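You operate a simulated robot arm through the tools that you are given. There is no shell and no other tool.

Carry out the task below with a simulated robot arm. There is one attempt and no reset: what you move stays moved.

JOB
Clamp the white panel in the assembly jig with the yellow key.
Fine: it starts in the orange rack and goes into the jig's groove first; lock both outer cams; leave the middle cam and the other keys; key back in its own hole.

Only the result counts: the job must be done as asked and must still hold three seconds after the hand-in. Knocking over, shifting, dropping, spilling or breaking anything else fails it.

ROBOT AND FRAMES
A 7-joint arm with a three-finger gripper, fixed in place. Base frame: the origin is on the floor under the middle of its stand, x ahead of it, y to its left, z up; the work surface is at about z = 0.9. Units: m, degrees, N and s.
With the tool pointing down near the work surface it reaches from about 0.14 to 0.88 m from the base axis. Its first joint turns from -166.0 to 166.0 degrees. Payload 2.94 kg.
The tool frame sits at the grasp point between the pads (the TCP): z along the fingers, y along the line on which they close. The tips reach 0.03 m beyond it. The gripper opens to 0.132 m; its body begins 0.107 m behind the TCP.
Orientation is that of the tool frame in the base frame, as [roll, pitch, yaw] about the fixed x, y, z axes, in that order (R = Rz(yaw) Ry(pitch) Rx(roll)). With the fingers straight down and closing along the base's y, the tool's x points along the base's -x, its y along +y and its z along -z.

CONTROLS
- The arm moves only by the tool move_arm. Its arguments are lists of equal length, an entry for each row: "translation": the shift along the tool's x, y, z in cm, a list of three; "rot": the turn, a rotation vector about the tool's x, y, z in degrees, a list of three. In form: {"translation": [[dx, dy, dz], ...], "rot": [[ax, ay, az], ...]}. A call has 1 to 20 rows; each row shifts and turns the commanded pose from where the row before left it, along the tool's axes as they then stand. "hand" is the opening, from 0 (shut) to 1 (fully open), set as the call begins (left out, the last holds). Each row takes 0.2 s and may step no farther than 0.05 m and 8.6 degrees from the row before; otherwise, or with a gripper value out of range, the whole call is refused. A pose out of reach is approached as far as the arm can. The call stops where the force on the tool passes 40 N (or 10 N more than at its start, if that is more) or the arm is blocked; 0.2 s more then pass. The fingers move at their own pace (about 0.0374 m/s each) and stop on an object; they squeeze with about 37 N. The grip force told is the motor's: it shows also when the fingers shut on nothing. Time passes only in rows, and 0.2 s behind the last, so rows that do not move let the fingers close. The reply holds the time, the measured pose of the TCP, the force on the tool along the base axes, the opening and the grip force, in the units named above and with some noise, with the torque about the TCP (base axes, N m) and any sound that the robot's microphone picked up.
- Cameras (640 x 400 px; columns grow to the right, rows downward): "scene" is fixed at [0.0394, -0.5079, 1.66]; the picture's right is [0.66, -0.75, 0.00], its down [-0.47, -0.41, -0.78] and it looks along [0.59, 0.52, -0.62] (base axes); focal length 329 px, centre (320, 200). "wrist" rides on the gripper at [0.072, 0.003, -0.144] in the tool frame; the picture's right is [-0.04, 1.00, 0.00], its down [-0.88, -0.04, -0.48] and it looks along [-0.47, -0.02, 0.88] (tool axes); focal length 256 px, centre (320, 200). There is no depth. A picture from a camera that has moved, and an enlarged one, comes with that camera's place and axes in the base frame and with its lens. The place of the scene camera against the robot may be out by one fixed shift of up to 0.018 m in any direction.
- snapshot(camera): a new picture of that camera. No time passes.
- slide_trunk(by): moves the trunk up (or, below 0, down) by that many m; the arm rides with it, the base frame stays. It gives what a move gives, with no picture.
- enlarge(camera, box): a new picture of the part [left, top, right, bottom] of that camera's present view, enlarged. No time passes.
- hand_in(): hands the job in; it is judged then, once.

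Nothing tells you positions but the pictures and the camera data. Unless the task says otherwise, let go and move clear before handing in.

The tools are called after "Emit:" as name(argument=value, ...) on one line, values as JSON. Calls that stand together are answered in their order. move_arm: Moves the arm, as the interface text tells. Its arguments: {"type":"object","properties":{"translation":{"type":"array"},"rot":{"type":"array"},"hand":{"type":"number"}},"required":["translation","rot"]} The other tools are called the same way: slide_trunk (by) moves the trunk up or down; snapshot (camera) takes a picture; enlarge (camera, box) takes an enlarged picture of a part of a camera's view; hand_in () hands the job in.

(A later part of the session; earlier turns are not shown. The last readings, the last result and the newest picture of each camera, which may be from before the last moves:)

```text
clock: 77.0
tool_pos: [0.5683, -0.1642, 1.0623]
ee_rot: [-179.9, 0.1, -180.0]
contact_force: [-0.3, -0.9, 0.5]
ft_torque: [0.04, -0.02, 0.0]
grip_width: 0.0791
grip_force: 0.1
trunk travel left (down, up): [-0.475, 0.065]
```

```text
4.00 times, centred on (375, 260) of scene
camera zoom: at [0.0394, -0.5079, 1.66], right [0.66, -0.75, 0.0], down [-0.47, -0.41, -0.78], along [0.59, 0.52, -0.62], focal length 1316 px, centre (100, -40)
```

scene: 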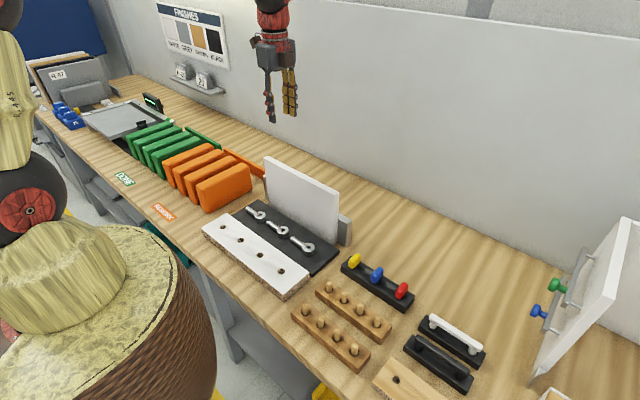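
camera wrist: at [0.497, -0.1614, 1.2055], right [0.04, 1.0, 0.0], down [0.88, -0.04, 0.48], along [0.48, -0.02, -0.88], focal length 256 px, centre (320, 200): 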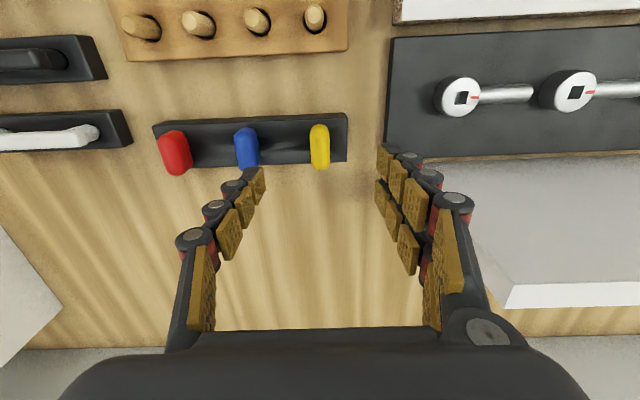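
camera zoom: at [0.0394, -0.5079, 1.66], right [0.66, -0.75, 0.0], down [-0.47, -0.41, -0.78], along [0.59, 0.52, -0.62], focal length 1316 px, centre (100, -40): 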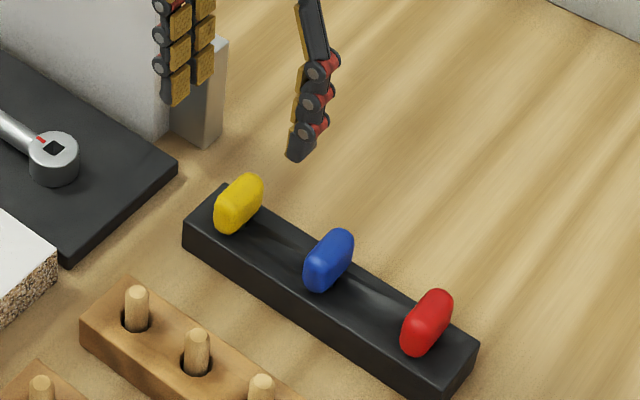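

The handle spans x 0.552–0.592, y≈−0.165, z about 0.937–0.968, and the rack top is at z≈0.928. I'll narrow the opening so the finger won't touch the blue key, then descend so the tips stop just above the rack.

Emit:
move_arm(translation=[[-0.35, 0, 0], [0, 0, 0], [0, 0, 0], [0, 0, 2], [0, 0, 2], [0, 0, 2]], rot=[[0, 0, 0], [0, 0, 0], [0, 0, 0], [0, 0, 0], [0, 0, 0], [0, 0, 0]], hand=0.38)

Emit:
snapshot(camera="wrist")

Emit:
enlarge(camera="wrist", box=[230, 80, 410, 220])

Emit:
enlarge(camera="scene", box=[320, 200, 420, 310])

```text
clock: 78.4
tool_pos: [0.5724, -0.1643, 1.0031]
ee_rot: [-179.9, 0.2, 179.9]
contact_force: [-0.1, 0.5, -0.5]
ft_torque: [0.02, 0.01, -0.02]
grip_width: 0.0502
grip_force: 0.1
trunk travel left (down, up): [-0.475, 0.065]
```

```text
taken
camera wrist: at [0.5008, -0.1612, 1.1456], right [0.04, 1.0, 0.0], down [0.88, -0.04, 0.48], along [0.48, -0.02, -0.88], focal length 256 px, centre (320, 200)
```

wrist: 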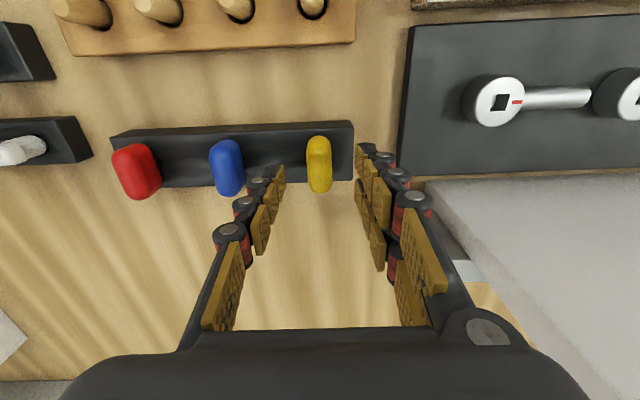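

```text
2.86 times, centred on (320, 150) of wrist
camera zoom: at [0.5008, -0.1612, 1.1456], right [0.04, 1.0, 0.0], down [0.88, -0.04, 0.48], along [0.48, -0.02, -0.88], focal length 731 px, centre (320, 343)
```

zoom: 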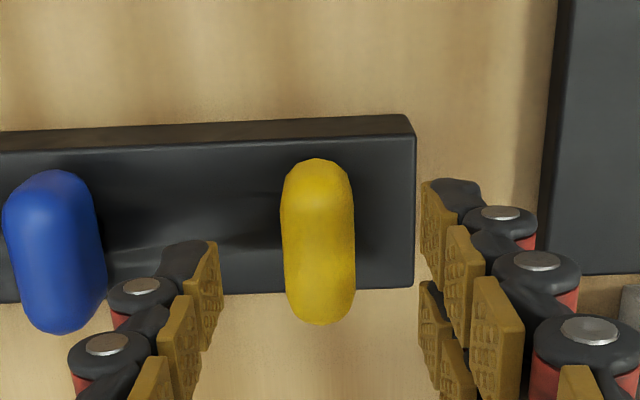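

```text
3.64 times, centred on (370, 255) of scene
camera zoom: at [0.0394, -0.5079, 1.66], right [0.66, -0.75, 0.0], down [-0.47, -0.41, -0.78], along [0.59, 0.52, -0.62], focal length 1197 px, centre (138, 0)
```

zoom: 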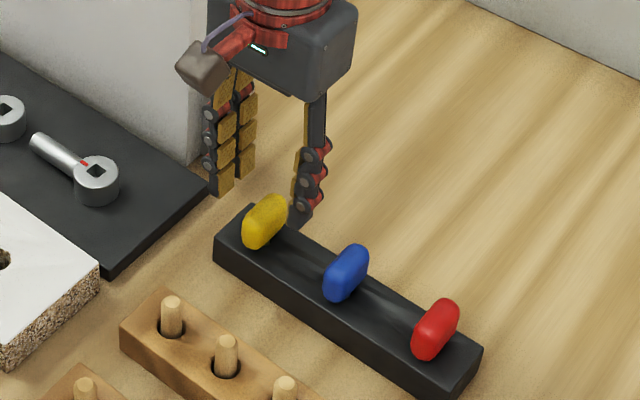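

The handle is centred between the fingers. I'll descend to z≈0.966 and close on it.

Emit:
move_arm(translation=[[0, 0, 1.0], [0, 0, 1.0], [0, 0, 1.0], [0, 0, 0.7]], rot=[[0, 0, 0], [0, 0, 0], [0, 0, 0], [0, 0, 0]])

Emit:
enlarge(camera="wrist", box=[230, 80, 410, 220])

Emit:
enlarge(camera="scene", box=[320, 200, 420, 310])

```text
clock: 79.4
tool_pos: [0.5735, -0.1636, 0.9651]
ee_rot: [-179.8, 0.1, -180.0]
contact_force: [-1.0, -0.6, 0.4]
ft_torque: [-0.01, 0.0, -0.04]
grip_width: 0.0502
grip_force: 0.1
trunk travel left (down, up): [-0.475, 0.065]
```

```text
2.86 times, centred on (320, 150) of wrist
camera zoom: at [0.5012, -0.1608, 1.1086], right [0.04, 1.0, 0.0], down [0.88, -0.04, 0.48], along [0.48, -0.02, -0.88], focal length 731 px, centre (320, 343)
```

zoom: 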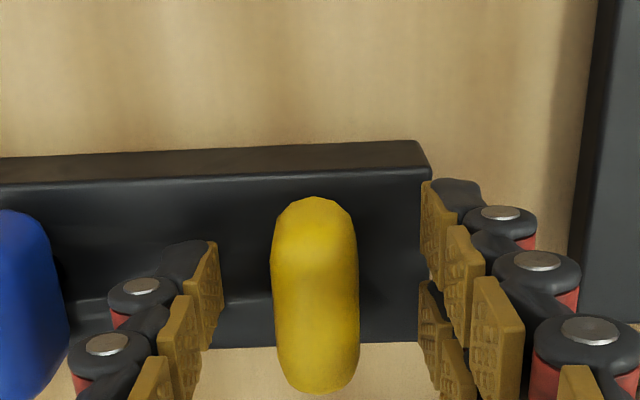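

```text
3.64 times, centred on (370, 255) of scene
camera zoom: at [0.0394, -0.5079, 1.66], right [0.66, -0.75, 0.0], down [-0.47, -0.41, -0.78], along [0.59, 0.52, -0.62], focal length 1197 px, centre (138, 0)
```

zoom: 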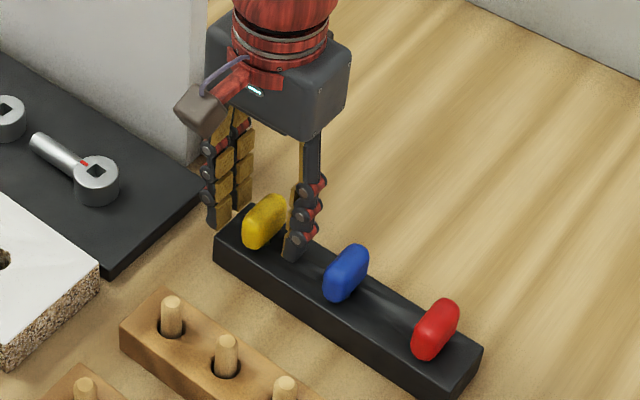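

Aligned with no contact. Closing on the key handle.

Emit:
move_arm(translation=[[0, 0, 0], [0, 0, 0], [0, 0, 0], [0, 0, 0], [0, 0, 0], [0, 0, 0]], rot=[[0, 0, 0], [0, 0, 0], [0, 0, 0], [0, 0, 0], [0, 0, 0], [0, 0, 0]], hand=0)

Emit:
enlarge(camera="wrist", box=[230, 80, 410, 220])

Emit:
enlarge(camera="scene", box=[320, 200, 420, 310])

```text
clock: 80.8
tool_pos: [0.5731, -0.1648, 0.9658]
ee_rot: [-179.9, 0.2, -180.0]
contact_force: [-0.6, 0.1, -0.3]
ft_torque: [0.01, 0.04, 0.0]
grip_width: 0.0189
grip_force: 36.9
trunk travel left (down, up): [-0.475, 0.065]
```

```text
2.86 times, centred on (320, 150) of wrist
camera zoom: at [0.5011, -0.1608, 1.1087], right [0.04, 1.0, 0.0], down [0.88, -0.04, 0.48], along [0.48, -0.02, -0.88], focal length 731 px, centre (320, 343)
```

zoom: 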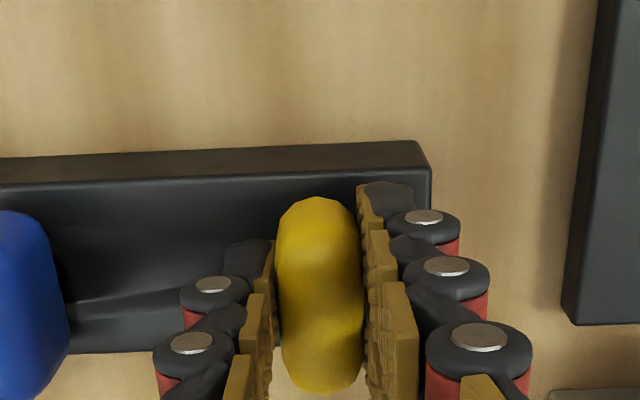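

```text
3.64 times, centred on (370, 255) of scene
camera zoom: at [0.0394, -0.5079, 1.66], right [0.66, -0.75, 0.0], down [-0.47, -0.41, -0.78], along [0.59, 0.52, -0.62], focal length 1197 px, centre (138, 0)
```

zoom: 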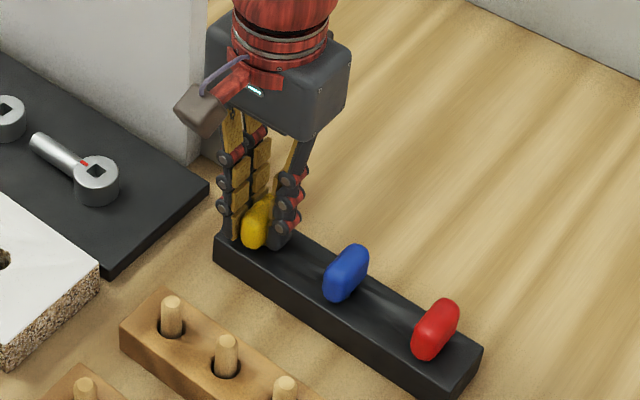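

The yellow key is gripped at width 0.0189. I'll lift it straight out of its hole, slowly.

Emit:
move_arm(translation=[[0, 0, -0.3], [0, 0, -0.5], [0, 0, -0.7], [0, 0, -1], [0, 0, -1], [0, 0, -1.5], [0, 0, -2], [0, 0, -2], [0, 0, -1]], rot=[[0, 0, 0], [0, 0, 0], [0, 0, 0], [0, 0, 0], [0, 0, 0], [0, 0, 0], [0, 0, 0], [0, 0, 0], [0, 0, 0]])

Emit:
enlarge(camera="wrist", box=[230, 80, 410, 220])

Emit:
enlarge(camera="scene", box=[320, 170, 420, 310])

```text
clock: 82.8
tool_pos: [0.5728, -0.1638, 1.0659]
ee_rot: [-179.8, 0.2, 180.0]
contact_force: [-0.5, -0.2, -1.2]
ft_torque: [0.0, -0.02, 0.0]
grip_width: 0.0191
grip_force: 37.0
trunk travel left (down, up): [-0.475, 0.065]
```

```text
2.86 times, centred on (320, 150) of wrist
camera zoom: at [0.5003, -0.1599, 1.2095], right [0.04, 1.0, 0.0], down [0.88, -0.04, 0.48], along [0.48, -0.02, -0.88], focal length 731 px, centre (320, 343)
```

zoom: 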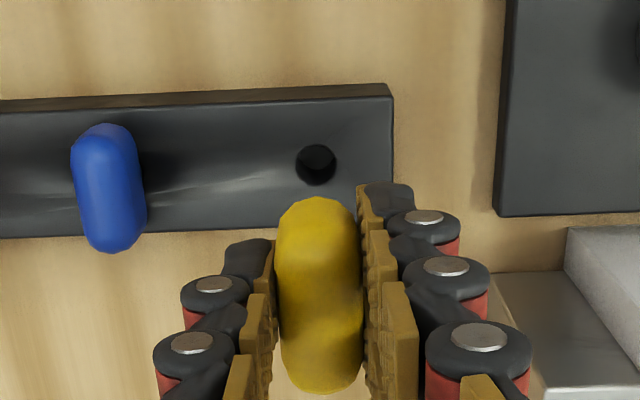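

```text
2.86 times, centred on (370, 240) of scene
camera zoom: at [0.0394, -0.5079, 1.66], right [0.66, -0.75, 0.0], down [-0.47, -0.41, -0.78], along [0.59, 0.52, -0.62], focal length 940 px, centre (177, 86)
```

zoom: 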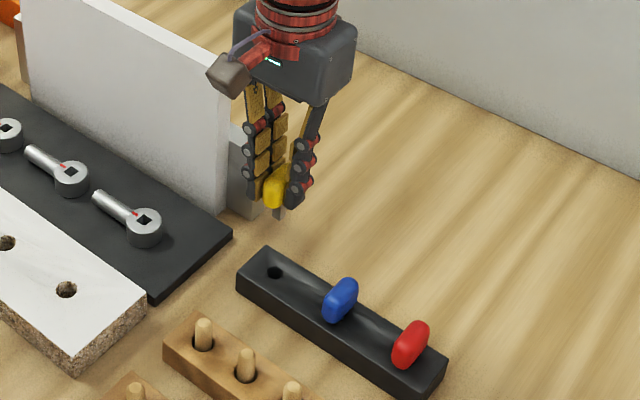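

The key is out, and its round hole sits at about (0.5734, −0.1644), matching the grip position. I'll look at the shaft and the cams closely.

Emit:
enlarge(camera="scene", box=[345, 215, 395, 250])

Emit:
enlarge(camera="scene", box=[240, 195, 340, 260])

```text
11.43 times, centred on (370, 232) of scene
camera zoom: at [0.0394, -0.5079, 1.66], right [0.66, -0.75, 0.0], down [-0.47, -0.41, -0.78], along [0.59, 0.52, -0.62], focal length 3761 px, centre (-251, -171)
```

zoom: 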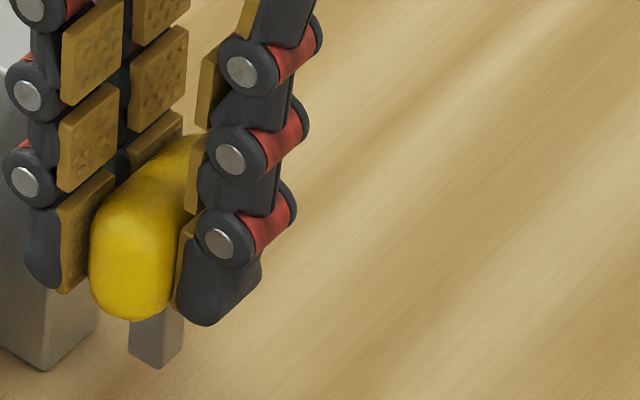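

```text
6.15 times, centred on (290, 228) of scene
camera zoom: at [0.0394, -0.5079, 1.66], right [0.66, -0.75, 0.0], down [-0.47, -0.41, -0.78], along [0.59, 0.52, -0.62], focal length 2025 px, centre (505, 31)
```

zoom: 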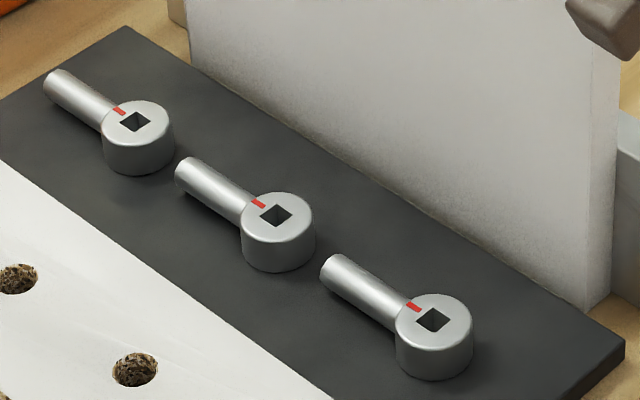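

The key has a square shaft about 9 mm across whose tip is ≈54 mm below the TCP. The sockets are at z≈0.936, with cam 1 near (0.535, −0.025). I'll carry the key over the first outer cam, staying high.

Emit:
move_arm(translation=[[1.9, 0, 0], [1.9, 0, 0], [0, 3.0, 0], [0, 4.0, 0], [0, 4.0, 0], [0, 2.0, 0], [0, 0.9, 0]], rot=[[0, 0, 0], [0, 0, 0], [0, 0, 0], [0, 0, 0], [0, 0, 0], [0, 0, 0], [0, 0, 0]])

Emit:
snapshot(camera="wrist")

Emit:
enlarge(camera="wrist", box=[230, 80, 410, 220])

Emit:
enlarge(camera="scene", box=[260, 170, 360, 260])

```text
clock: 84.4
tool_pos: [0.5354, -0.0256, 1.0648]
ee_rot: [-179.8, 0.2, -180.0]
contact_force: [0.1, 0.1, -1.0]
ft_torque: [-0.01, 0.03, 0.0]
grip_width: 0.019
grip_force: 36.8
trunk travel left (down, up): [-0.475, 0.065]
```

```text
taken
camera wrist: at [0.4634, -0.0227, 1.2079], right [0.04, 1.0, 0.0], down [0.88, -0.04, 0.48], along [0.48, -0.02, -0.88], focal length 256 px, centre (320, 200)
```

wrist: 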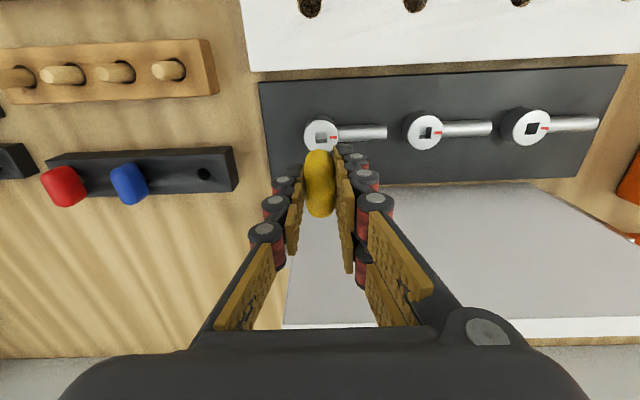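

```text
2.86 times, centred on (320, 150) of wrist
camera zoom: at [0.4634, -0.0227, 1.2079], right [0.04, 1.0, 0.0], down [0.88, -0.04, 0.48], along [0.48, -0.02, -0.88], focal length 731 px, centre (320, 343)
```

zoom: 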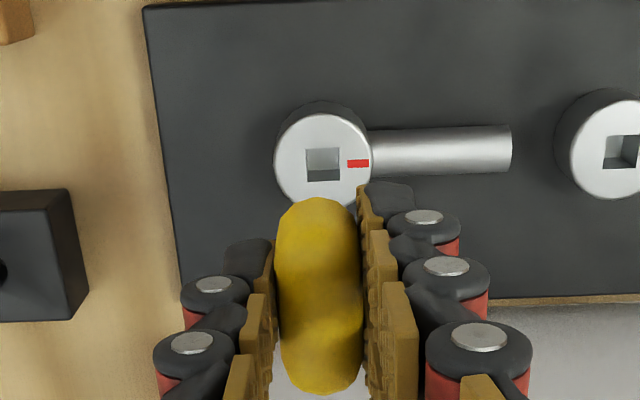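

```text
4.44 times, centred on (310, 215) of scene
camera zoom: at [0.0394, -0.5079, 1.66], right [0.66, -0.75, 0.0], down [-0.47, -0.41, -0.78], along [0.59, 0.52, -0.62], focal length 1463 px, centre (364, 133)
```

zoom: 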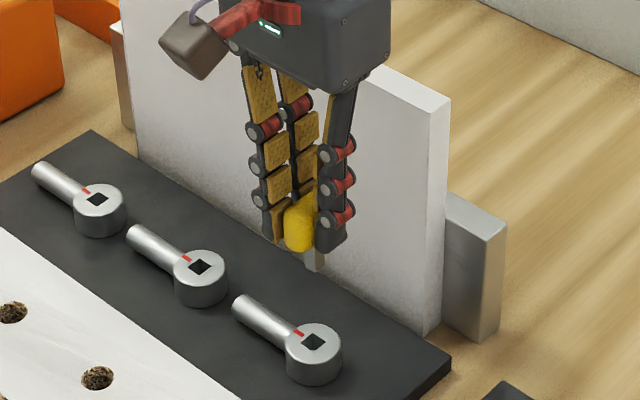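

Using the rack hole as a reference, the socket is about 2 mm to −x and 2.7 mm to +y of the key's axis. I'll correct and lower until the tip is about 1 cm above the cam, then check from the scene camera.

Emit:
move_arm(translation=[[0.2, 0.27, 1.0], [0, 0, 2.0], [0, 0, 2.0], [0, 0, 1.3]], rot=[[0, 0, 0], [0, 0, 0], [0, 0, 0], [0, 0, 0]])

Emit:
enlarge(camera="scene", box=[310, 215, 350, 255])

Emit:
enlarge(camera="wrist", box=[250, 80, 410, 200])

```text
clock: 85.4
tool_pos: [0.5348, -0.0236, 1.0025]
ee_rot: [-179.9, 0.2, 180.0]
contact_force: [0.0, 0.2, -0.1]
ft_torque: [-0.01, 0.01, -0.03]
grip_width: 0.0187
grip_force: 37.2
trunk travel left (down, up): [-0.475, 0.065]
```

```text
10.00 times, centred on (330, 235) of scene
camera zoom: at [0.0394, -0.5079, 1.66], right [0.66, -0.75, 0.0], down [-0.47, -0.41, -0.78], along [0.59, 0.52, -0.62], focal length 3291 px, centre (220, -150)
```

zoom: 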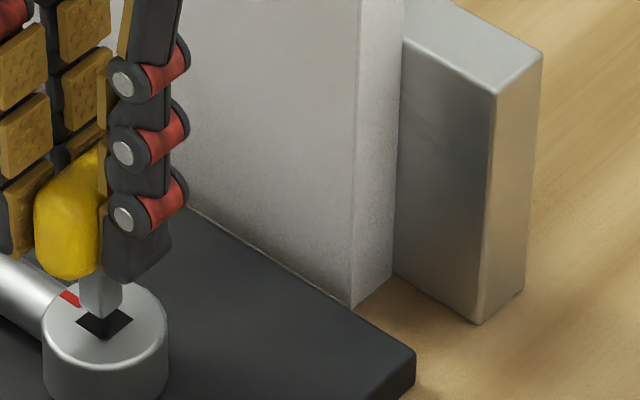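

```text
3.33 times, centred on (330, 140) of wrist
camera zoom: at [0.461, -0.0203, 1.1446], right [0.04, 1.0, 0.0], down [0.88, -0.04, 0.48], along [0.48, -0.02, -0.88], focal length 853 px, centre (287, 400)
```

zoom: 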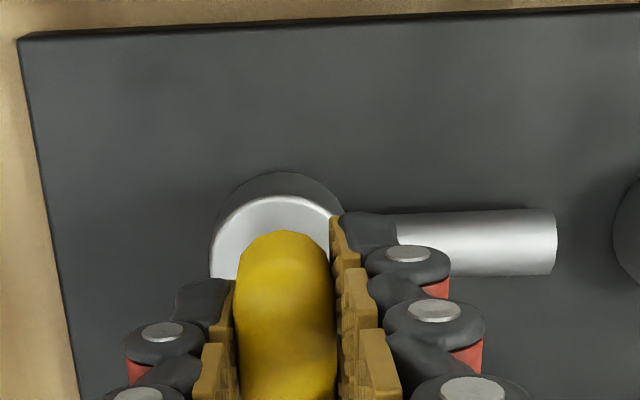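

From the scene view, the shaft tip hovers over the square socket and sits about 1.5 mm to image-left. I'll nudge it and lower a few millimetres more.

Emit:
move_arm(translation=[[-0.1, -0.1, 0], [0, 0, 0.2], [0, 0, 0.2]], rot=[[0, 0, 0], [0, 0, 0], [0, 0, 0]])

Emit:
enlarge(camera="scene", box=[315, 230, 340, 250])

```text
clock: 86.2
tool_pos: [0.5348, -0.0233, 0.999]
ee_rot: [-179.9, 0.2, 180.0]
contact_force: [-0.2, -0.4, -0.8]
ft_torque: [0.0, 0.02, -0.01]
grip_width: 0.0189
grip_force: 36.6
trunk travel left (down, up): [-0.475, 0.065]
```

```text
16.00 times, centred on (328, 240) of scene
camera zoom: at [0.0394, -0.5079, 1.66], right [0.66, -0.75, 0.0], down [-0.47, -0.41, -0.78], along [0.59, 0.52, -0.62], focal length 5266 px, centre (200, -440)
```

zoom: 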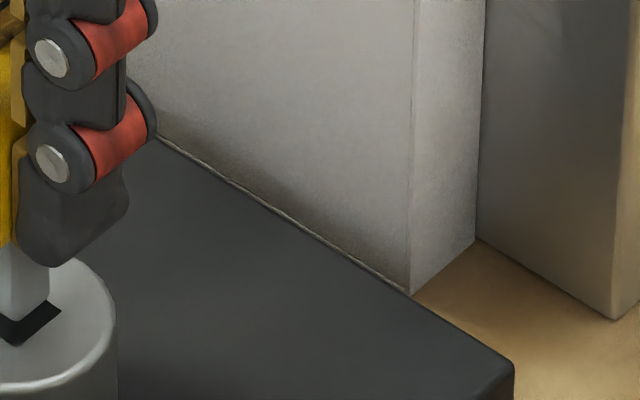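

Emit:
enlarge(camera="scene", box=[302, 226, 332, 252])

```text
15.38 times, centred on (317, 239) of scene
camera zoom: at [0.0394, -0.5079, 1.66], right [0.66, -0.75, 0.0], down [-0.47, -0.41, -0.78], along [0.59, 0.52, -0.62], focal length 5063 px, centre (366, -400)
```

zoom: 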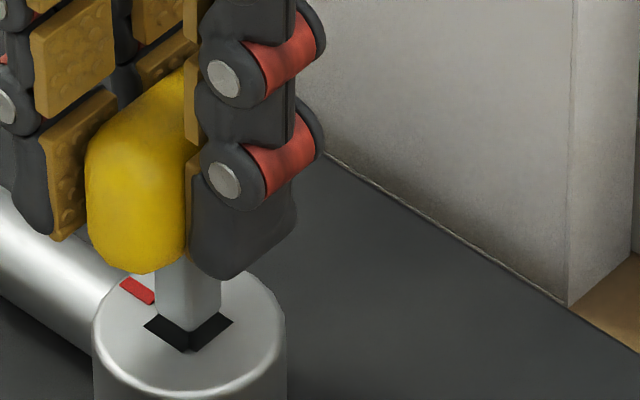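

Horizontally centred now, with the shaft (≈9 mm) over the 12 mm socket. I'll lower a few millimetres and see whether it enters.

Emit:
move_arm(translation=[[0, 0, 0.15], [0, 0, 0.15], [0, 0, 0.1]], rot=[[0, 0, 0], [0, 0, 0], [0, 0, 0]])

Emit:
enlarge(camera="scene", box=[302, 226, 332, 252])

```text
clock: 87.0
tool_pos: [0.5345, -0.0225, 0.9951]
ee_rot: [-180.0, 0.2, 180.0]
contact_force: [-0.5, -0.7, -0.4]
ft_torque: [-0.01, -0.02, 0.0]
grip_width: 0.0189
grip_force: 37.3
trunk travel left (down, up): [-0.475, 0.065]
```

```text
15.38 times, centred on (317, 239) of scene
camera zoom: at [0.0394, -0.5079, 1.66], right [0.66, -0.75, 0.0], down [-0.47, -0.41, -0.78], along [0.59, 0.52, -0.62], focal length 5063 px, centre (366, -400)
```

zoom: 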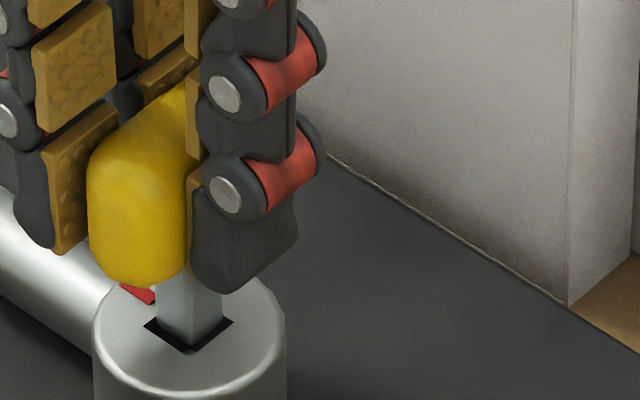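

It looks nicely aligned. I'll continue down.

Emit:
move_arm(translation=[[0, 0, 0.15], [0, 0, 0.15], [0, 0, 0.2]], rot=[[0, 0, 0], [0, 0, 0], [0, 0, 0]])

Emit:
enlarge(camera="scene", box=[302, 226, 332, 252])

```text
clock: 87.8
tool_pos: [0.534, -0.0231, 0.9895]
ee_rot: [180.0, 0.1, 179.9]
contact_force: [-0.5, 0.2, -0.6]
ft_torque: [-0.01, 0.01, 0.0]
grip_width: 0.0189
grip_force: 37.1
trunk travel left (down, up): [-0.475, 0.065]
```

```text
15.38 times, centred on (317, 239) of scene
camera zoom: at [0.0394, -0.5079, 1.66], right [0.66, -0.75, 0.0], down [-0.47, -0.41, -0.78], along [0.59, 0.52, -0.62], focal length 5063 px, centre (366, -400)
```

zoom: 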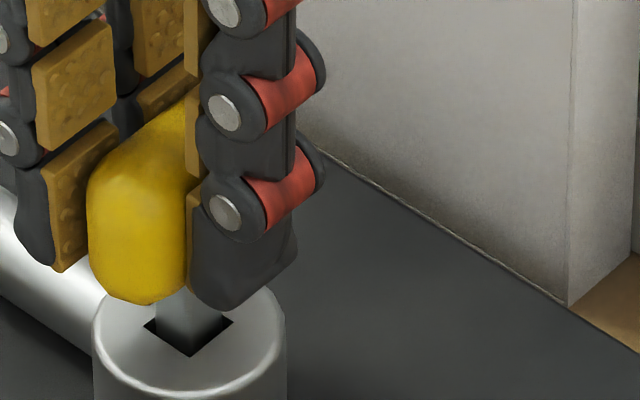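

The shaft has entered the socket with no contact force. I'll push it deeper, about 1 cm.

Emit:
move_arm(translation=[[0, 0, 0.2], [0, 0, 0.2], [0, 0, 0.2], [0, 0, 0.2], [0, 0, 0.2]], rot=[[0, 0, 0], [0, 0, 0], [0, 0, 0], [0, 0, 0], [0, 0, 0]])

Emit:
enlarge(camera="scene", box=[302, 226, 332, 252])

```text
clock: 89.0
tool_pos: [0.5361, -0.0262, 0.9815]
ee_rot: [-179.9, 0.4, 179.9]
contact_force: [-0.1, -19.4, 16.5]
ft_torque: [-0.99, -0.01, 0.02]
grip_width: 0.0192
grip_force: 36.4
trunk travel left (down, up): [-0.475, 0.065]
```

```text
15.38 times, centred on (317, 239) of scene
camera zoom: at [0.0394, -0.5079, 1.66], right [0.66, -0.75, 0.0], down [-0.47, -0.41, -0.78], along [0.59, 0.52, -0.62], focal length 5063 px, centre (366, -400)
```

zoom: 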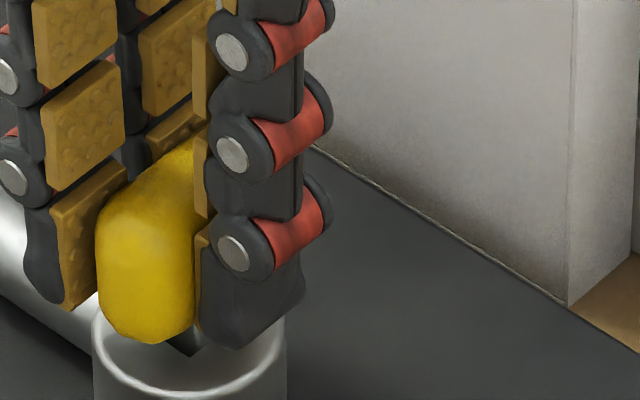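

The key tip is wedging on the +y wall of the socket (Fy −19 N, Fz +16 N). I'll back up a little, shift 2 mm to −y, and recheck.

Emit:
move_arm(translation=[[0, 0, -0.3], [0, -0.1, -0.1], [0, -0.1, 0]], rot=[[0, 0, 0], [0, 0, 0], [0, 0, 0]])

Emit:
enlarge(camera="scene", box=[302, 226, 332, 252])

```text
clock: 89.8
tool_pos: [0.5338, -0.0245, 0.9833]
ee_rot: [-179.9, 0.0, 180.0]
contact_force: [-0.4, -3.4, 0.3]
ft_torque: [-0.1, 0.01, 0.02]
grip_width: 0.0189
grip_force: 36.9
trunk travel left (down, up): [-0.475, 0.065]
```

```text
15.38 times, centred on (317, 239) of scene
camera zoom: at [0.0394, -0.5079, 1.66], right [0.66, -0.75, 0.0], down [-0.47, -0.41, -0.78], along [0.59, 0.52, -0.62], focal length 5063 px, centre (366, -400)
```

zoom: 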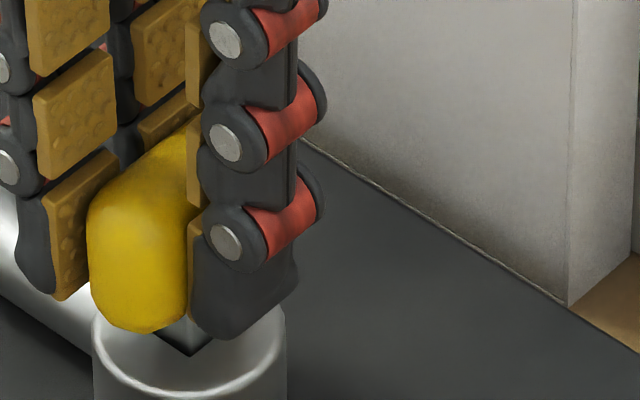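

Emit:
move_arm(translation=[[0, -0.1, 0], [0, 0, 0]], rot=[[0, 0, 0], [0, 0, 0]])

Emit:
enlarge(camera="wrist", box=[230, 60, 410, 200])

```text
clock: 90.4
tool_pos: [0.5339, -0.0262, 0.9837]
ee_rot: [-180.0, 0.2, 180.0]
contact_force: [0.4, 5.1, -2.5]
ft_torque: [0.29, -0.01, -0.01]
grip_width: 0.0192
grip_force: 36.6
trunk travel left (down, up): [-0.475, 0.065]
```

```text
2.86 times, centred on (320, 130) of wrist
camera zoom: at [0.4618, -0.0224, 1.1263], right [0.04, 1.0, 0.0], down [0.88, -0.04, 0.48], along [0.48, -0.02, -0.88], focal length 731 px, centre (320, 400)
```

zoom: 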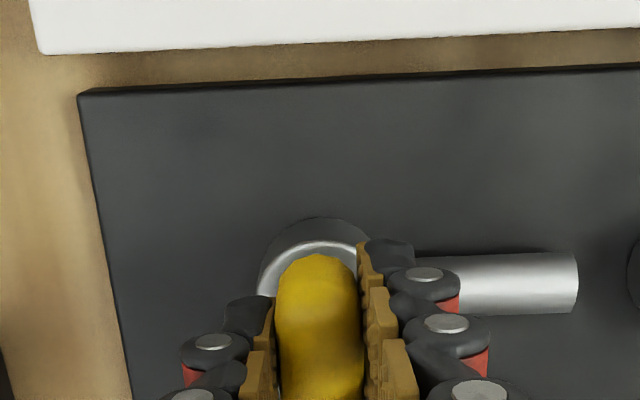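

The tip now touches the −y wall lightly, so the socket's centre is bracketed to under 1 mm. I'll centre it and continue inserting gently.

Emit:
move_arm(translation=[[0, 0.06, 0], [0, 0, 0.15], [0, 0, 0.15]], rot=[[0, 0, 0], [0, 0, 0], [0, 0, 0]])

```text
clock: 91.2
tool_pos: [0.5338, -0.0248, 0.9812]
ee_rot: [-179.9, 0.3, 179.9]
contact_force: [-1.3, 3.0, 9.0]
ft_torque: [0.17, 0.04, 0.01]
grip_width: 0.019
grip_force: 37.1
trunk travel left (down, up): [-0.475, 0.065]
```

Emit:
move_arm(translation=[[0, 0.05, 0.1], [0, 0, 0.1]], rot=[[0, 0, 0], [0, 0, 0]])

```text
clock: 91.8
tool_pos: [0.5346, -0.0256, 0.9796]
ee_rot: [-180.0, 0.4, -179.9]
contact_force: [-2.1, -1.1, 21.6]
ft_torque: [-0.17, 0.1, 0.04]
grip_width: 0.019
grip_force: 37.6
trunk travel left (down, up): [-0.475, 0.065]
```

The key bottoms out in the socket at about 13 mm depth. I'll ease off the pressure and start turning, lever from +y toward the panel, in small steps.

Emit:
move_arm(translation=[[0, 0, -0.15], [0, 0, 0], [0, 0, 0], [0, 0, 0]], rot=[[0, 0, 0], [0, 0, 3], [0, 0, 3], [0, 0, 4]])

Emit:
enlarge(camera="scene", box=[290, 215, 340, 255])

Emit:
enlarge(camera="wrist", box=[230, 60, 410, 200])

```text
clock: 92.8
tool_pos: [0.5345, -0.0257, 0.979]
ee_rot: [-180.0, 0.2, 169.8]
contact_force: [5.1, -6.1, 5.0]
ft_torque: [-0.29, -0.23, 0.0]
grip_width: 0.019
grip_force: 37.2
trunk travel left (down, up): [-0.475, 0.065]
```

```text
10.00 times, centred on (315, 235) of scene
camera zoom: at [0.0394, -0.5079, 1.66], right [0.66, -0.75, 0.0], down [-0.47, -0.41, -0.78], along [0.59, 0.52, -0.62], focal length 3291 px, centre (370, -150)
```

zoom: 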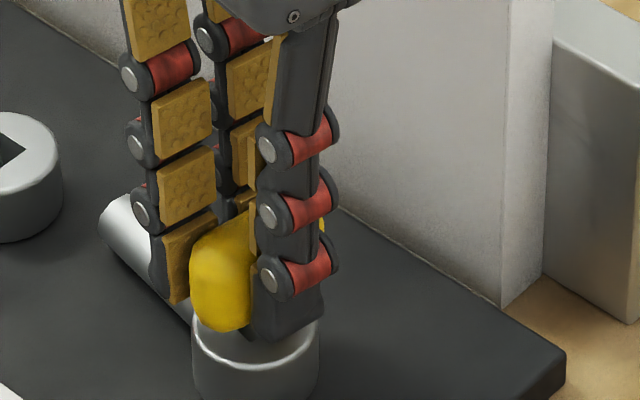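

```text
2.86 times, centred on (320, 130) of wrist
camera zoom: at [0.4635, -0.01, 1.1225], right [0.22, 0.98, 0.0], down [0.86, -0.19, 0.48], along [0.47, -0.11, -0.88], focal length 731 px, centre (320, 400)
```

zoom: 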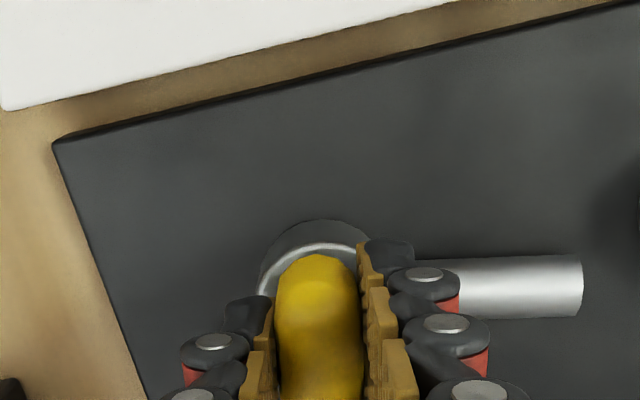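

The cam turns with the key, as the lever keeps its place in the wrist view, and there is almost no resistance. I'll continue.

Emit:
move_arm(translation=[[0, 0, 0], [0, 0, 0], [0, 0, 0], [0, 0, 0], [0, 0, 0], [0, 0, 0], [0, 0, 0], [0, 0, 0]], rot=[[0, 0, 4], [0, 0, 4], [0, 0, 4], [0, 0, 4], [0, 0, 4], [0, 0, 4], [0, 0, 4], [0, 0, 4]])

Emit:
enlarge(camera="scene", box=[280, 205, 345, 257])

```text
clock: 94.6
tool_pos: [0.5344, -0.0245, 0.98]
ee_rot: [179.9, 0.2, 138.0]
contact_force: [-0.2, 4.6, -4.1]
ft_torque: [0.19, 0.03, 0.05]
grip_width: 0.0189
grip_force: 37.5
trunk travel left (down, up): [-0.475, 0.065]
```

```text
7.69 times, centred on (312, 231) of scene
camera zoom: at [0.0394, -0.5079, 1.66], right [0.66, -0.75, 0.0], down [-0.47, -0.41, -0.78], along [0.59, 0.52, -0.62], focal length 2532 px, centre (378, -38)
```

zoom: 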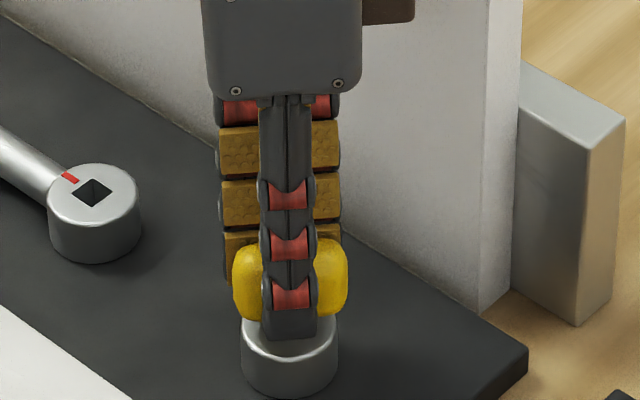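

Emit:
enlarge(camera="scene", box=[230, 120, 380, 260])

Emit:
snapshot(camera="wrist")

```text
2.86 times, centred on (305, 190) of scene
camera zoom: at [0.0394, -0.5079, 1.66], right [0.66, -0.75, 0.0], down [-0.47, -0.41, -0.78], along [0.59, 0.52, -0.62], focal length 940 px, centre (363, 229)
```

zoom: 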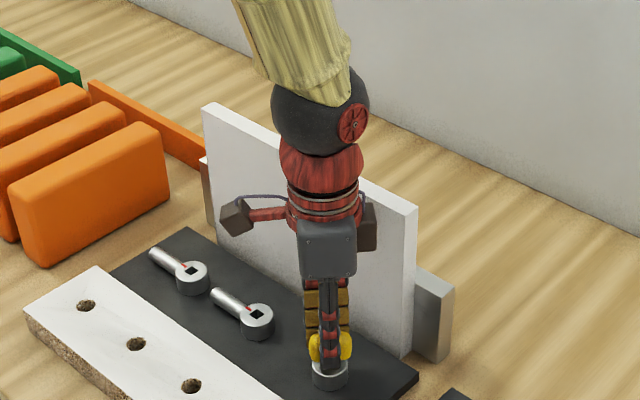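

```text
taken
camera wrist: at [0.4825, 0.0254, 1.1228], right [0.7, 0.71, 0.0], down [0.63, -0.62, 0.48], along [0.34, -0.34, -0.88], focal length 256 px, centre (320, 200)
```

wrist: 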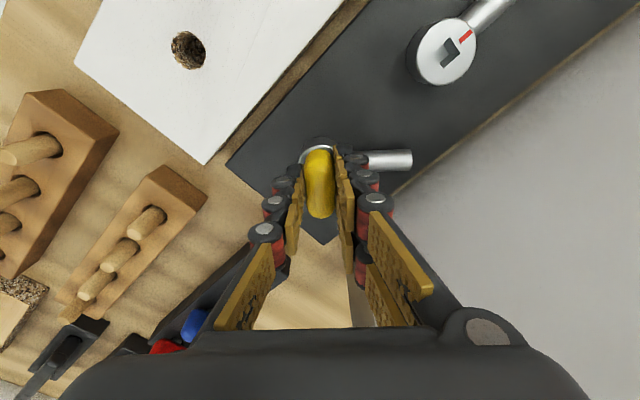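

The lever follows the key and everything is clear of the panel. I'll continue turning toward 90° while watching the torque.

Emit:
move_arm(translation=[[0, 0, 0], [0, 0, 0], [0, 0, 0], [0, 0, 0], [0, 0, 0], [0, 0, 0], [0, 0, 0], [0, 0, 0], [0, 0, 0], [0, 0, 0]], rot=[[0, 0, 4], [0, 0, 4], [0, 0, 4], [0, 0, 4], [0, 0, 4], [0, 0, 4], [0, 0, 4], [0, 0, 4], [0, 0, 4], [0, 0, 4]])

Emit:
enlarge(camera="scene", box=[230, 150, 380, 260])

Emit:
snapshot(camera="wrist")

```text
clock: 96.8
tool_pos: [0.5344, -0.0255, 0.9793]
ee_rot: [179.9, 0.3, 97.9]
contact_force: [-2.2, 5.2, -2.4]
ft_torque: [0.27, 0.2, 0.0]
grip_width: 0.0192
grip_force: 36.7
trunk travel left (down, up): [-0.475, 0.065]
```

```text
3.64 times, centred on (305, 205) of scene
camera zoom: at [0.0394, -0.5079, 1.66], right [0.66, -0.75, 0.0], down [-0.47, -0.41, -0.78], along [0.59, 0.52, -0.62], focal length 1197 px, centre (374, 182)
```

zoom: 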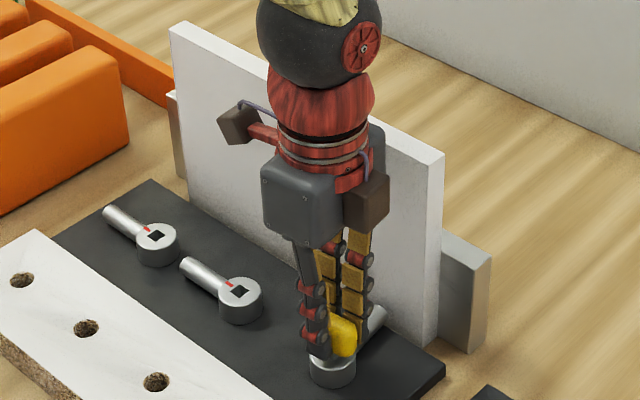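

```text
taken
camera wrist: at [0.527, 0.0473, 1.1231], right [1.0, 0.09, 0.0], down [0.08, -0.87, 0.48], along [0.05, -0.48, -0.88], focal length 256 px, centre (320, 200)
```

wrist: 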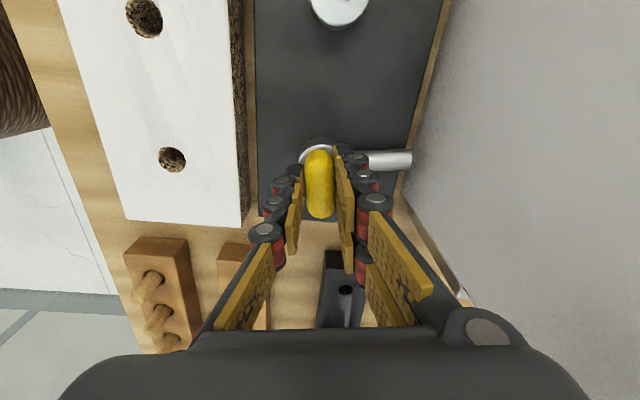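

The lever is now nearly perpendicular to the panel at yaw 98°. I'll take the last degrees slowly and watch for a stop or a click.

Emit:
move_arm(translation=[[0, 0, 0], [0, 0, 0], [0, 0, 0], [0, 0, 0]], rot=[[0, 0, 2], [0, 0, 2], [0, 0, 2], [0, 0, 2]])

Emit:
enlarge(camera="wrist", box=[250, 90, 450, 230])

```text
clock: 97.8
tool_pos: [0.5342, -0.0252, 0.98]
ee_rot: [179.8, 0.2, 90.0]
contact_force: [-4.9, 4.6, -1.9]
ft_torque: [0.26, 0.24, 0.04]
grip_width: 0.0191
grip_force: 37.1
trunk travel left (down, up): [-0.475, 0.065]
```

```text
2.86 times, centred on (350, 160) of wrist
camera zoom: at [0.5371, 0.0476, 1.1234], right [1.0, -0.04, 0.0], down [-0.04, -0.88, 0.48], along [-0.02, -0.48, -0.88], focal length 731 px, centre (234, 314)
```

zoom: 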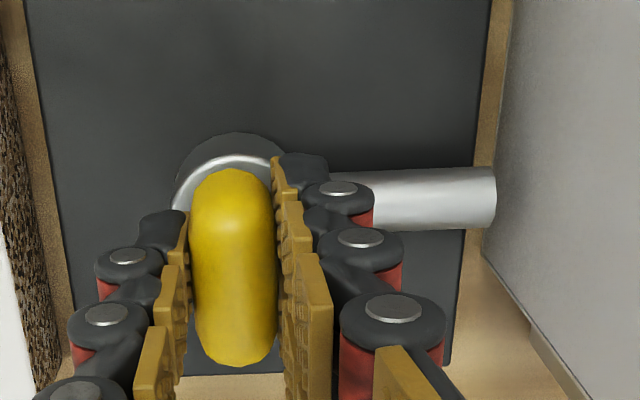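

Emit:
move_arm(translation=[[0, 0, 0], [0, 0, 0], [0, 0, 0]], rot=[[0, 0, 1.5], [0, 0, 1.5], [0, 0, 0]])

Emit:
enlarge(camera="wrist", box=[250, 90, 450, 230])

```text
clock: 98.6
tool_pos: [0.5346, -0.0246, 0.9795]
ee_rot: [179.8, 0.0, 87.0]
contact_force: [-4.4, 7.9, 2.2]
ft_torque: [0.35, 0.3, 0.22]
grip_width: 0.019
grip_force: 37.4
trunk travel left (down, up): [-0.475, 0.065]
```

```text
2.86 times, centred on (350, 160) of wrist
camera zoom: at [0.5408, 0.0475, 1.1236], right [1.0, -0.1, 0.0], down [-0.09, -0.87, 0.48], along [-0.04, -0.48, -0.88], focal length 731 px, centre (234, 314)
```

zoom: 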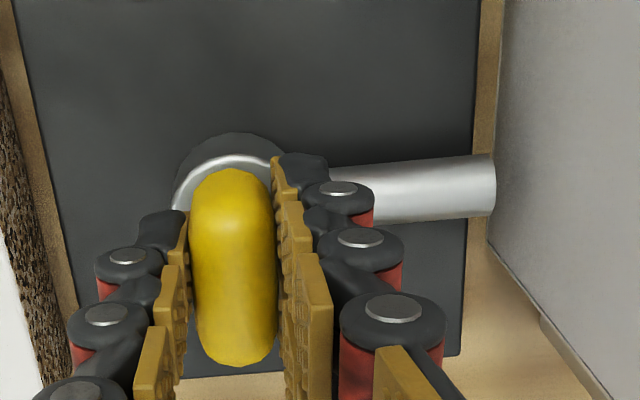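

The lever has reached a stop at about 90°: the hand turned 3° further, the lever stayed put, and the torque rose. I'll press slightly more to make sure it's fully home.

Emit:
move_arm(translation=[[0, 0, 0], [0, 0, 0], [0, 0, 0]], rot=[[0, 0, 1.5], [0, 0, 1.5], [0, 0, 0]])

Emit:
enlarge(camera="wrist", box=[250, 90, 450, 230])

Emit:
enlarge(camera="scene", box=[290, 190, 360, 260])

```text
clock: 99.4
tool_pos: [0.5331, -0.0243, 0.98]
ee_rot: [179.7, 0.1, 84.0]
contact_force: [-3.1, 11.4, 3.9]
ft_torque: [0.51, 0.24, 0.39]
grip_width: 0.019
grip_force: 37.0
trunk travel left (down, up): [-0.475, 0.065]
```

```text
2.86 times, centred on (350, 160) of wrist
camera zoom: at [0.5447, 0.0472, 1.1238], right [0.99, -0.15, 0.0], down [-0.13, -0.87, 0.48], along [-0.07, -0.47, -0.88], focal length 731 px, centre (234, 314)
```

zoom: 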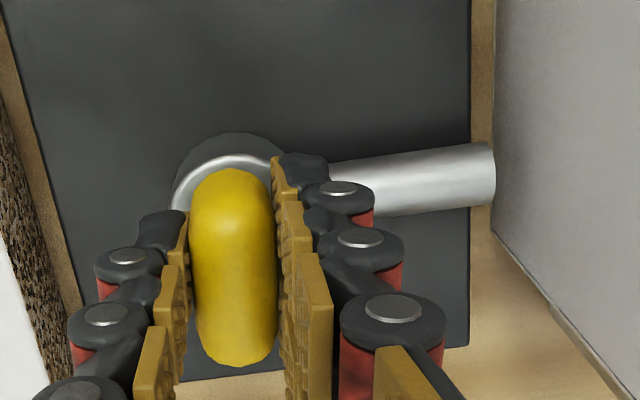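

```text
5.71 times, centred on (325, 225) of scene
camera zoom: at [0.0394, -0.5079, 1.66], right [0.66, -0.75, 0.0], down [-0.47, -0.41, -0.78], along [0.59, 0.52, -0.62], focal length 1880 px, centre (291, 57)
```

zoom: 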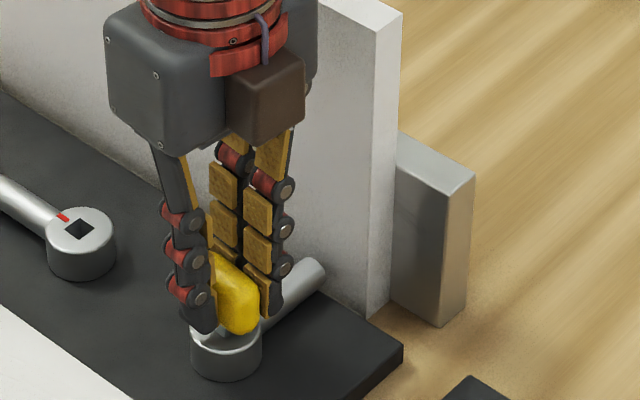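

The stop is solid and the lever is fully turned. I'll rotate back to neutral torque and withdraw the key straight up.

Emit:
move_arm(translation=[[0, 0, 0], [0, 0, 0], [0, 0, 0], [0, 0, 0], [0, 0, -0.2], [0, 0, -0.3], [0, 0, -0.5], [0, 0, -0.5], [0, 0, -0.7], [0, 0, -1], [0, 0, -1], [0, 0, -1.5], [0, 0, -2]], rot=[[0, 0, -2], [0, 0, -2], [0, 0, -1.5], [0, 0, 0], [0, 0, 0], [0, 0, 0], [0, 0, 0], [0, 0, 0], [0, 0, 0], [0, 0, 0], [0, 0, 0], [0, 0, 0], [0, 0, 0]])

Emit:
enlarge(camera="scene", box=[240, 170, 360, 260])

Emit:
snapshot(camera="wrist")

```text
clock: 102.2
tool_pos: [0.5336, -0.0249, 1.0567]
ee_rot: [179.8, 0.2, 89.5]
contact_force: [-0.5, -1.0, -0.7]
ft_torque: [-0.01, 0.0, 0.04]
grip_width: 0.0191
grip_force: 37.3
trunk travel left (down, up): [-0.475, 0.065]
```

```text
4.44 times, centred on (300, 215) of scene
camera zoom: at [0.0394, -0.5079, 1.66], right [0.66, -0.75, 0.0], down [-0.47, -0.41, -0.78], along [0.59, 0.52, -0.62], focal length 1463 px, centre (409, 133)
```

zoom: 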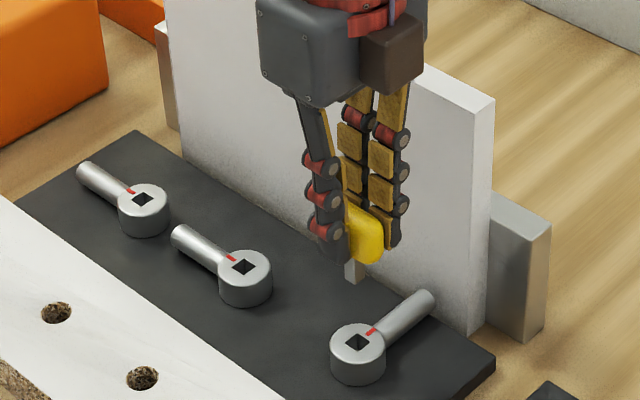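

```text
taken
camera wrist: at [0.5372, 0.0474, 1.2003], right [1.0, -0.05, 0.0], down [-0.05, -0.88, 0.48], along [-0.02, -0.48, -0.88], focal length 256 px, centre (320, 200)
```

wrist: 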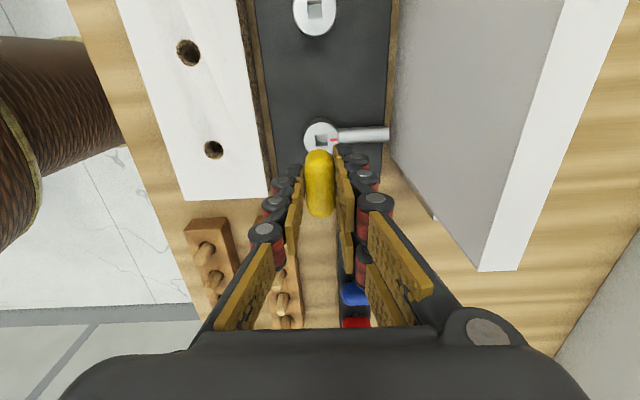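

Cam 1 is fully turned, with its lever square to the panel. I'll rotate the hand back to yaw 180 in the air and move 22 cm along +y to the other outer cam, passing high over the middle one.

Emit:
move_arm(translation=[[0, 0, -1.0], [0, 0, 0], [0, 0, 0], [0, 0, 0], [0, 0, 0], [0, 0, 0], [0, 0, 0], [0, 0, 0], [0, 0, 0], [0, 0, 0], [0, 0, 0], [0, 0, 0], [0, 0, 0], [0, 3.0, 0], [0, 4.0, 0], [0, 4.0, 0], [0, 4.0, 0], [0, 4.0, 0], [0, 3.0, 0]], rot=[[0, 0, 0], [0, 0, -7.5], [0, 0, -7.5], [0, 0, -7.5], [0, 0, -7.5], [0, 0, -7.5], [0, 0, -7.5], [0, 0, -7.5], [0, 0, -7.5], [0, 0, -7.5], [0, 0, -7.5], [0, 0, -7.5], [0, 0, -8], [0, 0, 0], [0, 0, 0], [0, 0, 0], [0, 0, 0], [0, 0, 0], [0, 0, 0]])

Emit:
snapshot(camera="wrist")

Emit:
enlarge(camera="scene", box=[220, 150, 350, 260])

```text
clock: 106.2
tool_pos: [0.5342, 0.1962, 1.0652]
ee_rot: [-179.9, 0.2, 179.8]
contact_force: [-0.1, -0.6, -1.1]
ft_torque: [-0.04, -0.01, 0.02]
grip_width: 0.0188
grip_force: 37.2
trunk travel left (down, up): [-0.475, 0.065]
```

```text
taken
camera wrist: at [0.4633, 0.1994, 1.208], right [0.04, 1.0, 0.0], down [0.88, -0.04, 0.48], along [0.48, -0.02, -0.88], focal length 256 px, centre (320, 200)
```

wrist: 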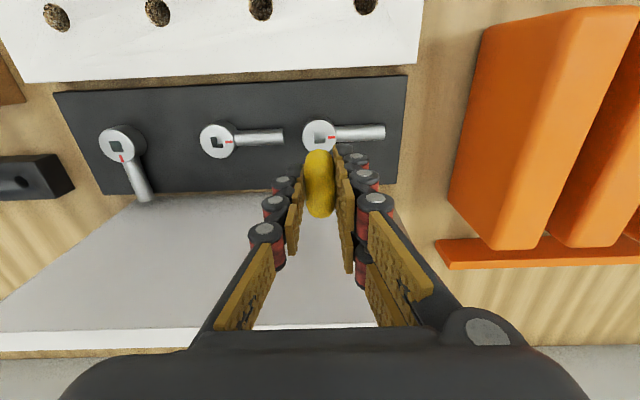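

```text
3.64 times, centred on (285, 205) of scene
camera zoom: at [0.0394, -0.5079, 1.66], right [0.66, -0.75, 0.0], down [-0.47, -0.41, -0.78], along [0.59, 0.52, -0.62], focal length 1197 px, centre (447, 182)
```

zoom: 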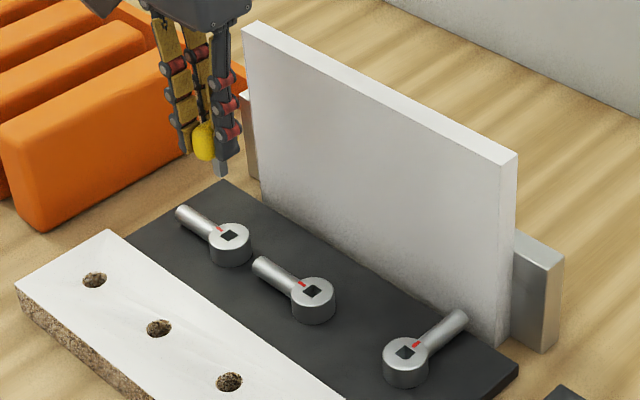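

Cam 1's lever is square to the panel and the middle cam is untouched. I'll compare the third socket's position in the same zoom as the aligned reference.

Emit:
enlarge(camera="wrist", box=[230, 80, 410, 220])

Emit:
enlarge(camera="scene", box=[255, 180, 300, 225])

```text
2.86 times, centred on (320, 150) of wrist
camera zoom: at [0.4633, 0.1994, 1.208], right [0.04, 1.0, 0.0], down [0.88, -0.04, 0.48], along [0.48, -0.02, -0.88], focal length 731 px, centre (320, 343)
```

zoom: 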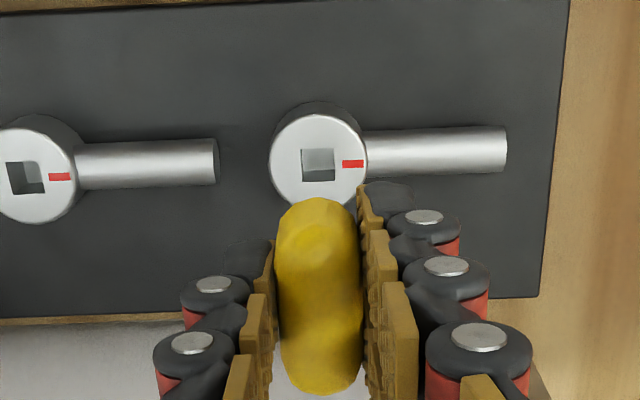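

```text
8.89 times, centred on (278, 202) of scene
camera zoom: at [0.0394, -0.5079, 1.66], right [0.66, -0.75, 0.0], down [-0.47, -0.41, -0.78], along [0.59, 0.52, -0.62], focal length 2925 px, centre (698, 178)
```

zoom: 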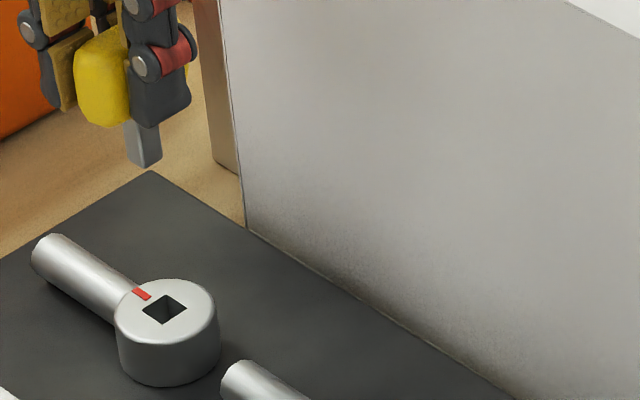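

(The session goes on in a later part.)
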